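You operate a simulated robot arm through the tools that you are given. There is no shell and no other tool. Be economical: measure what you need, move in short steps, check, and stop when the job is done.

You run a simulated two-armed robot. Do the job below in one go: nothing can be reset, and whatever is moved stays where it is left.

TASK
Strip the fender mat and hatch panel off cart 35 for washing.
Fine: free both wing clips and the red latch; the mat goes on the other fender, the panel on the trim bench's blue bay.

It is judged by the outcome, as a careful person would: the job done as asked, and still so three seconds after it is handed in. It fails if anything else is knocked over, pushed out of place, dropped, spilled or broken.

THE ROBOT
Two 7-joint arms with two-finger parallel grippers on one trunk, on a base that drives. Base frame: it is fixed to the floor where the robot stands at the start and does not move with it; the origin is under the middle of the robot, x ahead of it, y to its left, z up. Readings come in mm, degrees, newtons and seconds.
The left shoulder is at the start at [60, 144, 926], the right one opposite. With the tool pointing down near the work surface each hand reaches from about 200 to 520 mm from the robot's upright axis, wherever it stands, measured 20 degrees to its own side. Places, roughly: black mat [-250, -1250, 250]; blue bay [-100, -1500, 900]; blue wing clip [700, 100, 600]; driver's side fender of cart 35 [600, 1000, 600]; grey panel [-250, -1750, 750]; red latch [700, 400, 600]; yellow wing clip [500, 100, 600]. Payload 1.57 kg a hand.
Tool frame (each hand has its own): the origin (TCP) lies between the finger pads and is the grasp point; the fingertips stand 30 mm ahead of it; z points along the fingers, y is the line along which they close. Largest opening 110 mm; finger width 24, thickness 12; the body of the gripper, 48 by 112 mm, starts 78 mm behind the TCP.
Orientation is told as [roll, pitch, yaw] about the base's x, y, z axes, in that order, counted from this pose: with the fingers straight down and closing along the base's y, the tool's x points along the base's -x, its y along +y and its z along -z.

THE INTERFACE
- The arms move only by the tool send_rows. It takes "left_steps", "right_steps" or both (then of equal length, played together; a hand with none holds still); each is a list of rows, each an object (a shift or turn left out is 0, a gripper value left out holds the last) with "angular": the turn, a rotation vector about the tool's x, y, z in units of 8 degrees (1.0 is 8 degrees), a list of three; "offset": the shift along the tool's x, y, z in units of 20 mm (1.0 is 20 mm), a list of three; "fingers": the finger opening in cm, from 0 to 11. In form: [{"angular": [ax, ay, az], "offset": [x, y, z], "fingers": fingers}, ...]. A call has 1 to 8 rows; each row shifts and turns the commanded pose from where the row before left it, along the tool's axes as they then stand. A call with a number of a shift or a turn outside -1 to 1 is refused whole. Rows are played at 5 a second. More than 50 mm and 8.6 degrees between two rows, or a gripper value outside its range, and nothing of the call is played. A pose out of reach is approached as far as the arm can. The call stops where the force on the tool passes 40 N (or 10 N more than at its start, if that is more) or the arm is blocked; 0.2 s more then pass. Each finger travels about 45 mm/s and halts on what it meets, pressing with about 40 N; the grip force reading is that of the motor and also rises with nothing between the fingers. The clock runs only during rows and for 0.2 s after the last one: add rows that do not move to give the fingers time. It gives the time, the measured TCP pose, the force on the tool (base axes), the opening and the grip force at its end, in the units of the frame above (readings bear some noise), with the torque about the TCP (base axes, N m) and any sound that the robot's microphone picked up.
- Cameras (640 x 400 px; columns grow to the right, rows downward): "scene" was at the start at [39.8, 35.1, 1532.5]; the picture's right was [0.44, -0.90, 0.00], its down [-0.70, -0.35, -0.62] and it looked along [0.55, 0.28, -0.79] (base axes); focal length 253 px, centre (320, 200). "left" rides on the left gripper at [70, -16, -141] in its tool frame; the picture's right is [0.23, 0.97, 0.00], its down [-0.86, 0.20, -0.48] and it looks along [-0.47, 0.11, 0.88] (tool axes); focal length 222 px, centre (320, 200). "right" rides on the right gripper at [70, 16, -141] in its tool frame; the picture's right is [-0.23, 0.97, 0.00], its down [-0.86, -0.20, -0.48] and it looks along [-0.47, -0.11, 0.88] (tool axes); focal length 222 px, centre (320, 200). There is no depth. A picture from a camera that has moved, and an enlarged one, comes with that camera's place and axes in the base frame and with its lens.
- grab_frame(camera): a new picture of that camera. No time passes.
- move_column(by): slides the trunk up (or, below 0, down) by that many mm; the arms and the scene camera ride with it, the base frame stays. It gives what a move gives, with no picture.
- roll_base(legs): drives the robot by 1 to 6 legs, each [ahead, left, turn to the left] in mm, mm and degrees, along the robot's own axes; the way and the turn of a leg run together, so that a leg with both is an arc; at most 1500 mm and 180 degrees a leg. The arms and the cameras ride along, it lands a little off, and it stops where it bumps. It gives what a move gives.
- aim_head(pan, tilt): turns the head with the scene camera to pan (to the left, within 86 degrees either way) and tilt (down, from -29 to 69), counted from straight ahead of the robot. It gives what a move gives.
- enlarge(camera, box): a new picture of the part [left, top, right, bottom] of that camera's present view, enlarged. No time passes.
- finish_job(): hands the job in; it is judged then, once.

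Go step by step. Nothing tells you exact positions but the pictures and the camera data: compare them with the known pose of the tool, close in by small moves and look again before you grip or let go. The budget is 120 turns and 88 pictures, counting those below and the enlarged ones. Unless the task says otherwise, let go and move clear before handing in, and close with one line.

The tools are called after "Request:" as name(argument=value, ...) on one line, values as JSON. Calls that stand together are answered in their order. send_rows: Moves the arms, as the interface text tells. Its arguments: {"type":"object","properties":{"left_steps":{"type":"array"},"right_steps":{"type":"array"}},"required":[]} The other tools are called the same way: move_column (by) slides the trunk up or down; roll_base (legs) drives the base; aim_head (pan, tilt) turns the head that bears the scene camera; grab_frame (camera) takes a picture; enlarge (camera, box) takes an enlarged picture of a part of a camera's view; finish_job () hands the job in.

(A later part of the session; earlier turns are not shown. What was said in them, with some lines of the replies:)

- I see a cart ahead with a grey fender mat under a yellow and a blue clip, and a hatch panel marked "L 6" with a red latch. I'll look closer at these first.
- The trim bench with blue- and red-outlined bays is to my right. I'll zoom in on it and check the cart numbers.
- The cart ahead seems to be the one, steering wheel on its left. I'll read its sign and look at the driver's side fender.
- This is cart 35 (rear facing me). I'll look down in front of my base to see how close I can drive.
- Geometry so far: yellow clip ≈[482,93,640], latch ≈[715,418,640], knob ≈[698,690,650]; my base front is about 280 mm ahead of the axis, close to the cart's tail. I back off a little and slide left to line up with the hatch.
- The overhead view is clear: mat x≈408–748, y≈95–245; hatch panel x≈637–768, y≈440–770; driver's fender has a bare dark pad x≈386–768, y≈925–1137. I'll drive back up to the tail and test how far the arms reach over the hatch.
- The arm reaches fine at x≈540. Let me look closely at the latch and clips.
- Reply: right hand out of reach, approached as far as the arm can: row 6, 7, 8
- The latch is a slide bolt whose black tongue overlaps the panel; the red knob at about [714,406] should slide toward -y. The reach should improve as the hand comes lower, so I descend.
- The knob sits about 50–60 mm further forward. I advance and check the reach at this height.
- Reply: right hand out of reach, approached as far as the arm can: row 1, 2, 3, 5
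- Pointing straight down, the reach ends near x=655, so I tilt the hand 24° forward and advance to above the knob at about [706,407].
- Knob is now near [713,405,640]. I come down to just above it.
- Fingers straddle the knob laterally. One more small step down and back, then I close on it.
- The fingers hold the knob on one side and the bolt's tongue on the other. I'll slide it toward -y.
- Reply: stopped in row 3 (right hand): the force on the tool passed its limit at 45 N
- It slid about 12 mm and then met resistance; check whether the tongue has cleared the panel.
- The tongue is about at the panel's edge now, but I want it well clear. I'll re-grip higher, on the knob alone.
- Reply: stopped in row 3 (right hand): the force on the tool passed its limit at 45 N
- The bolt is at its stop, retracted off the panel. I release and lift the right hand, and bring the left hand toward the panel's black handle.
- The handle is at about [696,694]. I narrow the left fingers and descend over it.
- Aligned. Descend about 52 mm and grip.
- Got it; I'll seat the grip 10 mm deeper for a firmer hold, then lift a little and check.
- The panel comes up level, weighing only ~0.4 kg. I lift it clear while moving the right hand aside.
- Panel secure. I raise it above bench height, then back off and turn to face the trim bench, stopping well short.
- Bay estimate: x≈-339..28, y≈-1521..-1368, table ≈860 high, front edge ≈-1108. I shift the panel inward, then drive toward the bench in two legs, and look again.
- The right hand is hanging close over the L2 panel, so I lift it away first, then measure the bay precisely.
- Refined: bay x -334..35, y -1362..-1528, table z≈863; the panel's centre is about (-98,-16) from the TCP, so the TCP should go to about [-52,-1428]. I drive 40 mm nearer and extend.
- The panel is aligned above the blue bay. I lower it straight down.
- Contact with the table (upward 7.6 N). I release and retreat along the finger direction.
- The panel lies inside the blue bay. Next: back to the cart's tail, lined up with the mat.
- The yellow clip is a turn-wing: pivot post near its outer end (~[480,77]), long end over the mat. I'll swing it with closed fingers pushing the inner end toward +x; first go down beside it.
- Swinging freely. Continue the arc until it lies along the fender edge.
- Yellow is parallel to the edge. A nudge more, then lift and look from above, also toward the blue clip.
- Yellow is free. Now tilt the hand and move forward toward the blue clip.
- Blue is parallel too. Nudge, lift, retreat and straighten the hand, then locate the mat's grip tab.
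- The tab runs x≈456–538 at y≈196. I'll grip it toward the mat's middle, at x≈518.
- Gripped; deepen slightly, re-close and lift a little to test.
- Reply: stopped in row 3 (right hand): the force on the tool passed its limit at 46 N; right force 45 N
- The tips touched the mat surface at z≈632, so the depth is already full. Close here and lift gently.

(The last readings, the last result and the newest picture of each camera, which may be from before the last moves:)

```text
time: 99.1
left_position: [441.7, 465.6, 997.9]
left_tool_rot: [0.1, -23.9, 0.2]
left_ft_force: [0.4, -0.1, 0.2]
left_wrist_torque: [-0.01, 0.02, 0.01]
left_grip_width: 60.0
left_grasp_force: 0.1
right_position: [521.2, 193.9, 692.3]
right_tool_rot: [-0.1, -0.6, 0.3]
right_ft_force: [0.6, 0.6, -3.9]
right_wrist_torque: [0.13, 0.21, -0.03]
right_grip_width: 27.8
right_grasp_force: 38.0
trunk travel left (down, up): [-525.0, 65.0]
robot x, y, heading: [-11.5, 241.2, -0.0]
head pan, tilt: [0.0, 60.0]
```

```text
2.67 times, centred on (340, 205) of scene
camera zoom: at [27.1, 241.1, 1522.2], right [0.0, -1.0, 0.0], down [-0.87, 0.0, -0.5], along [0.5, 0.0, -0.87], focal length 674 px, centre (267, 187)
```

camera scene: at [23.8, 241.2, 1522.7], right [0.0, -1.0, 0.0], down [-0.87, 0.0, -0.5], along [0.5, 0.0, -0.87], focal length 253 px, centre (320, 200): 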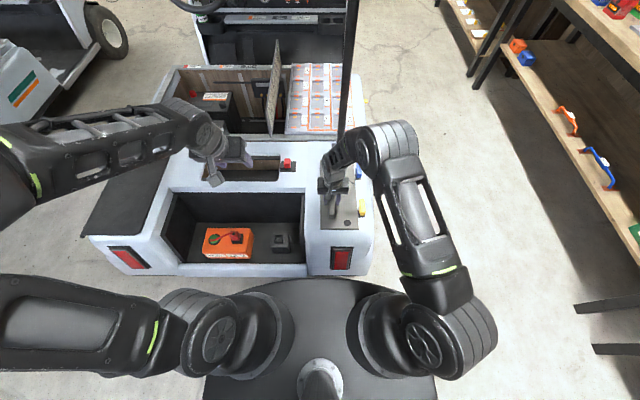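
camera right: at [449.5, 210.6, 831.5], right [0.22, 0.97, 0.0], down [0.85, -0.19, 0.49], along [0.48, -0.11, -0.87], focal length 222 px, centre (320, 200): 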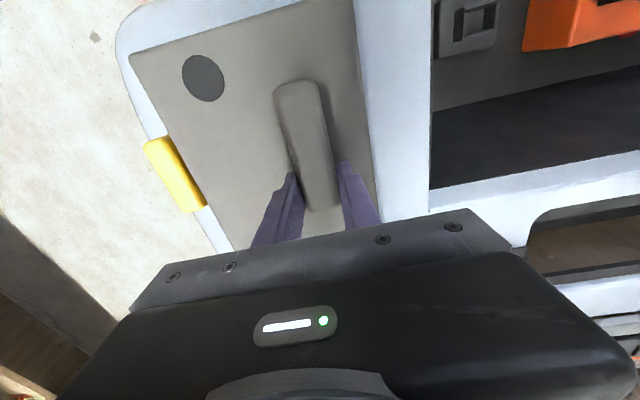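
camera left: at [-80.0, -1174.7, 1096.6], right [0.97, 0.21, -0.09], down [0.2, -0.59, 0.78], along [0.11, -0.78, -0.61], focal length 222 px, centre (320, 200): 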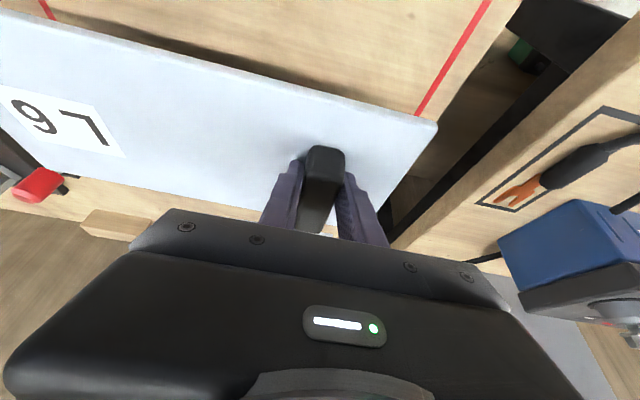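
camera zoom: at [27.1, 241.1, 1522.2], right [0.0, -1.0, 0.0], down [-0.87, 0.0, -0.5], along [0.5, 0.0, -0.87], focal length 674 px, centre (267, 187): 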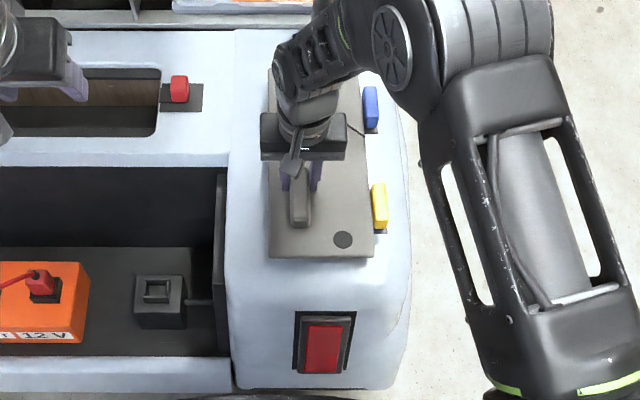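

The mat lifts rigid and level. I raise it further, back off a bit, and slide left along the cart's tail toward the driver's side fender.

Request:
send_rows(right_steps=[{"offset": [0, 0, -1]}, {"offset": [0, 0, -1]}, {"offset": [0, 0, -1]}, {"offset": [0, 0, -1]}, {"offset": [0, 0, -1]}, {"offset": [0, 0, 0]}])

Request:
roll_base(legs=[[-60, 0, 0], [0, 840, 0]])

Request:
grab_frame(camera="scene")

```text
time: 100.5
left_position: [441.6, 465.7, 999.8]
left_tool_rot: [0.0, -24.0, 0.3]
left_ft_force: [0.5, 0.6, -0.1]
left_wrist_torque: [-0.05, 0.0, 0.03]
left_grip_width: 60.3
left_grasp_force: 0.0
right_position: [520.4, 195.7, 789.9]
right_tool_rot: [0.0, -0.7, 0.3]
right_ft_force: [0.1, -0.4, -4.1]
right_wrist_torque: [0.12, 0.18, -0.01]
right_grip_width: 27.6
right_grasp_force: 38.5
trunk travel left (down, up): [-525.0, 65.0]
robot x, y, heading: [-12.4, 242.7, -0.1]
head pan, tilt: [0.0, 60.0]
```

```text
time: 105.5
left_position: [378.9, 1297.1, 998.9]
left_tool_rot: [0.0, -23.9, 0.1]
left_ft_force: [-0.9, 0.0, -0.3]
left_wrist_torque: [0.0, -0.03, -0.01]
left_grip_width: 59.9
left_grasp_force: 0.0
right_position: [457.5, 1026.2, 790.3]
right_tool_rot: [0.0, -0.6, 0.3]
right_ft_force: [0.7, 0.7, -3.9]
right_wrist_torque: [0.12, 0.22, 0.01]
right_grip_width: 27.6
right_grasp_force: 38.2
trunk travel left (down, up): [-525.0, 65.0]
robot x, y, heading: [-76.7, 1074.1, -0.2]
head pan, tilt: [0.0, 60.0]
```

```text
28 pictures are left
camera scene: at [-36.1, 1074.0, 1522.2], right [0.0, -1.0, 0.0], down [-0.87, 0.0, -0.5], along [0.5, 0.0, -0.87], focal length 253 px, centre (320, 200)
```

scene: 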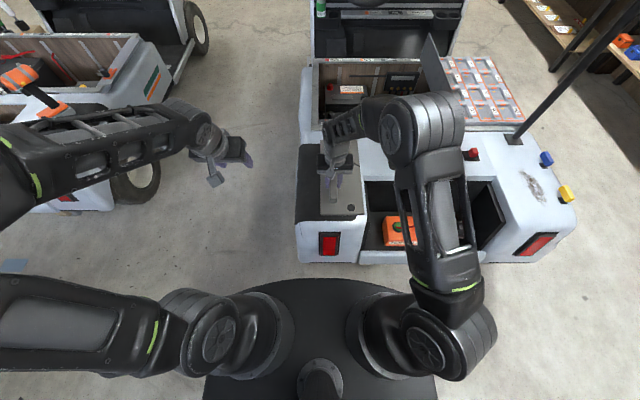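

Request:
enlarge(camera="scene", box=[270, 110, 400, 280])

```text
2.35 times, centred on (335, 195) of scene
camera zoom: at [-36.1, 1074.0, 1522.2], right [0.0, -1.0, 0.0], down [-0.87, 0.0, -0.5], along [0.5, 0.0, -0.87], focal length 594 px, centre (285, 212)
```

zoom: 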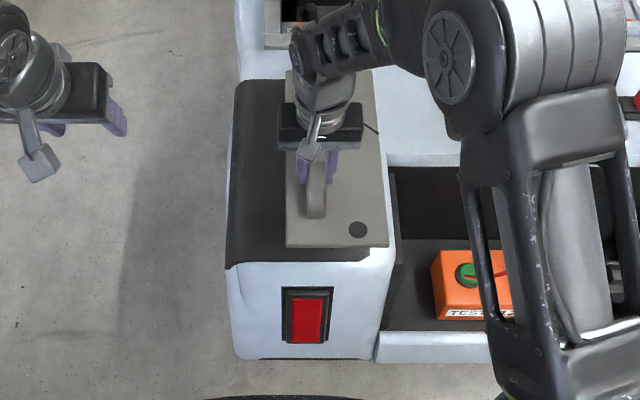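

The mat needs to shift about +43 left and +66 forward to centre on the dark fender pad (x 384–783, y 933–1160).

Request:
roll_base(legs=[[0, 43, 0.2], [62, 0, 0]])

Request:
enlarge(camera="scene", box=[270, 110, 400, 280])

Request:
grab_frame(camera="left")

```text
time: 107.0
left_position: [441.4, 1342.0, 998.5]
left_tool_rot: [0.0, -23.8, 0.3]
left_ft_force: [0.4, -0.8, 0.6]
left_wrist_torque: [-0.01, 0.06, -0.01]
left_grip_width: 59.9
left_grasp_force: 0.1
right_position: [520.5, 1071.3, 789.6]
right_tool_rot: [0.0, -0.6, 0.5]
right_ft_force: [0.3, -0.4, -4.1]
right_wrist_torque: [0.15, 0.26, 0.01]
right_grip_width: 27.9
right_grasp_force: 37.8
trunk travel left (down, up): [-525.0, 65.0]
robot x, y, heading: [-13.5, 1114.1, 0.3]
head pan, tilt: [0.0, 60.0]
```

```text
2.35 times, centred on (335, 195) of scene
camera zoom: at [28.1, 1116.0, 1522.2], right [0.01, -1.0, 0.0], down [-0.87, 0.0, -0.5], along [0.5, 0.0, -0.87], focal length 594 px, centre (285, 212)
```

zoom: 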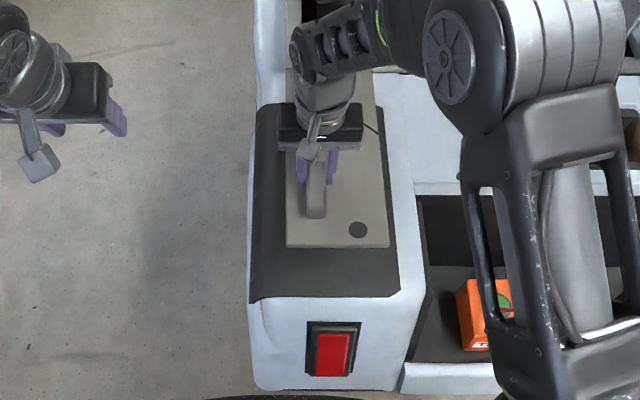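

```text
25 pictures are left
camera left: at [320.2, 1324.5, 1100.1], right [-0.21, 0.97, -0.09], down [0.59, 0.2, 0.78], along [0.78, 0.11, -0.61], focal length 222 px, centre (320, 200)
```

left: 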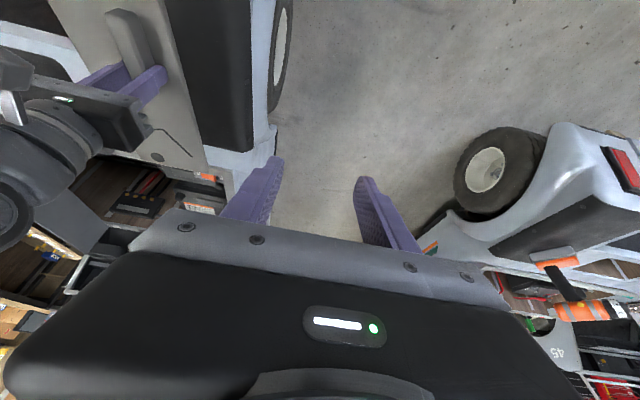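

The mat is nicely centred over the pad. I lower it.

Request:
send_rows(right_steps=[{"offset": [0, 0, 1]}, {"offset": [0, 0, 1]}, {"offset": [0, 0, 1]}, {"offset": [0, 0, 1]}, {"offset": [0, 0, 1]}, {"offset": [0, 0, 0.5]}, {"offset": [0, 0, 0]}])

Request:
enlarge(camera="scene", box=[270, 110, 400, 280])

```text
time: 108.6
left_position: [439.8, 1341.5, 999.4]
left_tool_rot: [-0.1, -23.9, 0.4]
left_ft_force: [0.8, 0.9, 0.8]
left_wrist_torque: [-0.02, 0.03, 0.0]
left_grip_width: 60.3
left_grasp_force: 0.0
right_position: [520.2, 1071.5, 678.9]
right_tool_rot: [0.0, -0.6, 0.3]
right_ft_force: [-0.3, -0.4, -4.6]
right_wrist_torque: [0.1, 0.21, 0.0]
right_grip_width: 27.6
right_grasp_force: 38.1
trunk travel left (down, up): [-525.0, 65.0]
robot x, y, heading: [-15.6, 1114.8, 0.1]
head pan, tilt: [0.0, 60.0]
```

```text
2.35 times, centred on (335, 195) of scene
camera zoom: at [26.2, 1116.1, 1522.2], right [0.01, -1.0, 0.0], down [-0.87, 0.0, -0.5], along [0.5, 0.0, -0.87], focal length 594 px, centre (285, 212)
```

zoom: 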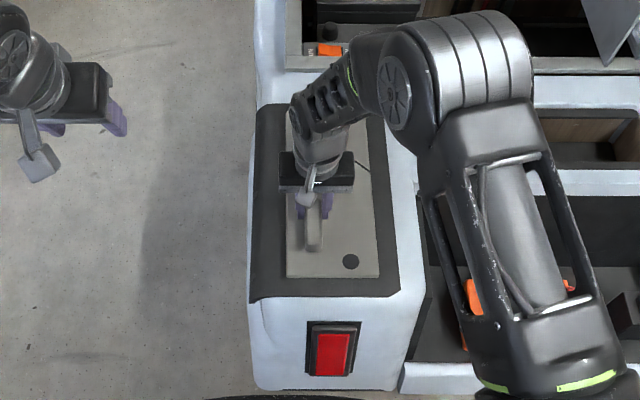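

Request:
send_rows(right_steps=[{"offset": [0, 0, 0.2]}, {"offset": [0, 0, 0.2]}, {"offset": [0, 0, 0.15]}, {"offset": [0, 0, 0]}])

```text
time: 109.6
left_position: [438.4, 1340.4, 1000.2]
left_tool_rot: [0.0, -24.1, 0.3]
left_ft_force: [0.4, 0.5, -0.2]
left_wrist_torque: [0.0, -0.03, 0.04]
left_grip_width: 60.0
left_grasp_force: 0.0
right_position: [520.2, 1070.5, 672.9]
right_tool_rot: [0.0, -0.9, 0.4]
right_ft_force: [-5.0, -2.5, 31.7]
right_wrist_torque: [-0.12, 1.3, -0.08]
right_grip_width: 27.4
right_grasp_force: 38.5
trunk travel left (down, up): [-525.0, 65.0]
robot x, y, heading: [-14.1, 1114.6, 0.2]
head pan, tilt: [0.0, 60.0]
```

Firm contact at TCP z≈673. Ease off 3 mm, release, and go straight up.

Request:
send_rows(right_steps=[{"offset": [0, 0, -0.17]}, {"fingers": 4}, {"fingers": 6}, {"fingers": 6}, {"offset": [0, 0, -1]}, {"offset": [0, 0, -1]}, {"offset": [0, 0, -1]}, {"offset": [0, 0, -1]}])

Request:
send_rows(right_steps=[{"offset": [0, 0, -1]}, {"offset": [0, 0, -1]}, {"offset": [1, -0.5, -1]}, {"offset": [1, -0.5, -1]}, {"offset": [1, -0.5, -1]}, {"offset": [1, -0.5, -1]}, {"offset": [1, -0.5, 0]}, {"offset": [1, -0.5, 0]}])

Request:
enlarge(camera="scene", box=[260, 90, 420, 280])

Request:
grab_frame(camera="left")

```text
time: 111.4
left_position: [440.3, 1341.1, 999.2]
left_tool_rot: [-0.1, -24.1, 0.3]
left_ft_force: [0.3, 0.2, 0.0]
left_wrist_torque: [0.02, -0.02, 0.02]
left_grip_width: 60.1
left_grasp_force: 0.1
right_position: [520.5, 1071.0, 753.5]
right_tool_rot: [0.1, -0.6, 0.4]
right_ft_force: [0.3, 0.2, 0.3]
right_wrist_torque: [0.01, 0.0, 0.0]
right_grip_width: 60.0
right_grasp_force: 0.1
trunk travel left (down, up): [-525.0, 65.0]
robot x, y, heading: [-14.1, 1114.8, 0.4]
head pan, tilt: [0.0, 60.0]
```

```text
time: 113.2
left_position: [439.6, 1341.4, 1000.0]
left_tool_rot: [0.0, -24.0, 0.3]
left_ft_force: [0.6, 0.7, 0.3]
left_wrist_torque: [-0.02, -0.03, 0.02]
left_grip_width: 60.0
left_grasp_force: 0.0
right_position: [399.2, 1009.3, 873.8]
right_tool_rot: [0.0, -0.6, 0.4]
right_ft_force: [0.3, 0.0, -0.3]
right_wrist_torque: [-0.02, 0.01, 0.02]
right_grip_width: 60.0
right_grasp_force: 0.1
trunk travel left (down, up): [-525.0, 65.0]
robot x, y, heading: [-14.1, 1114.8, 0.2]
head pan, tilt: [0.0, 60.0]
```

```text
2.11 times, centred on (340, 185) of scene
camera zoom: at [25.3, 1115.9, 1522.3], right [0.01, -1.0, 0.0], down [-0.87, 0.0, -0.5], along [0.5, 0.0, -0.87], focal length 532 px, centre (278, 232)
```

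zoom: 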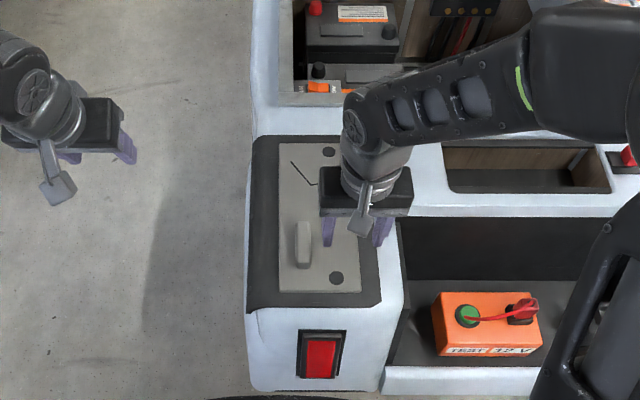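

```text
22 pictures are left
camera left: at [318.3, 1324.5, 1100.9], right [-0.21, 0.97, -0.09], down [0.59, 0.2, 0.78], along [0.78, 0.11, -0.61], focal length 222 px, centre (320, 200)
```

left: 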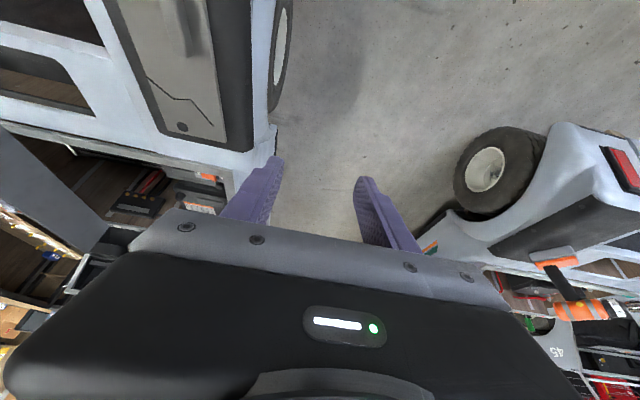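

The mat lies flat inside the driver's fender pad. A final look at the clips and latch, after backing away.

Request:
roll_base(legs=[[-150, 0, 0]])

Request:
aim_head(pan=-45, tilt=40)

Request:
grab_frame(camera="scene")

```text
time: 114.6
left_position: [286.6, 1340.9, 1000.0]
left_tool_rot: [0.0, -24.0, 0.5]
left_ft_force: [-0.4, 0.8, -0.3]
left_wrist_torque: [-0.01, 0.0, -0.03]
left_grip_width: 60.1
left_grasp_force: 0.1
right_position: [247.8, 1010.2, 872.3]
right_tool_rot: [-0.1, -0.6, 0.6]
right_ft_force: [0.8, -0.2, 0.5]
right_wrist_torque: [-0.01, -0.04, -0.01]
right_grip_width: 59.9
right_grasp_force: 0.0
trunk travel left (down, up): [-525.0, 65.0]
robot x, y, heading: [-168.0, 1112.3, 0.6]
head pan, tilt: [0.0, 60.0]
```

```text
time: 115.7
left_position: [287.6, 1340.7, 999.1]
left_tool_rot: [0.0, -24.0, 0.6]
left_ft_force: [-0.2, -0.2, 0.2]
left_wrist_torque: [0.04, 0.0, 0.02]
left_grip_width: 60.1
left_grasp_force: 0.1
right_position: [248.1, 1010.0, 872.9]
right_tool_rot: [-0.1, -0.5, 0.6]
right_ft_force: [0.4, 0.6, 0.5]
right_wrist_torque: [0.04, -0.03, 0.02]
right_grip_width: 60.1
right_grasp_force: 0.0
trunk travel left (down, up): [-525.0, 65.0]
robot x, y, heading: [-165.1, 1108.0, 0.4]
head pan, tilt: [-45.0, 40.0]
```

```text
21 pictures are left
camera scene: at [-130.7, 1055.1, 1549.0], right [-0.7, -0.71, 0.0], down [-0.46, 0.45, -0.77], along [0.55, -0.54, -0.64], focal length 253 px, centre (320, 200)
```

scene: 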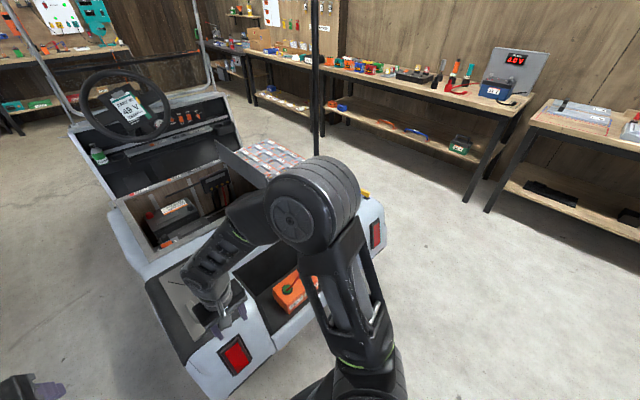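

Nothing is disturbed: the panel is in its bay, the mat is on the fender, and both hands are empty and clear. I'll hand in.

Request:
finish_job()

```text
The job is handed in.
```

Both wing clips and the red latch on cart 35 are free. The mat lies flat on the driver's side fender, and the L 6 hatch panel is in the trim bench's blue bay.
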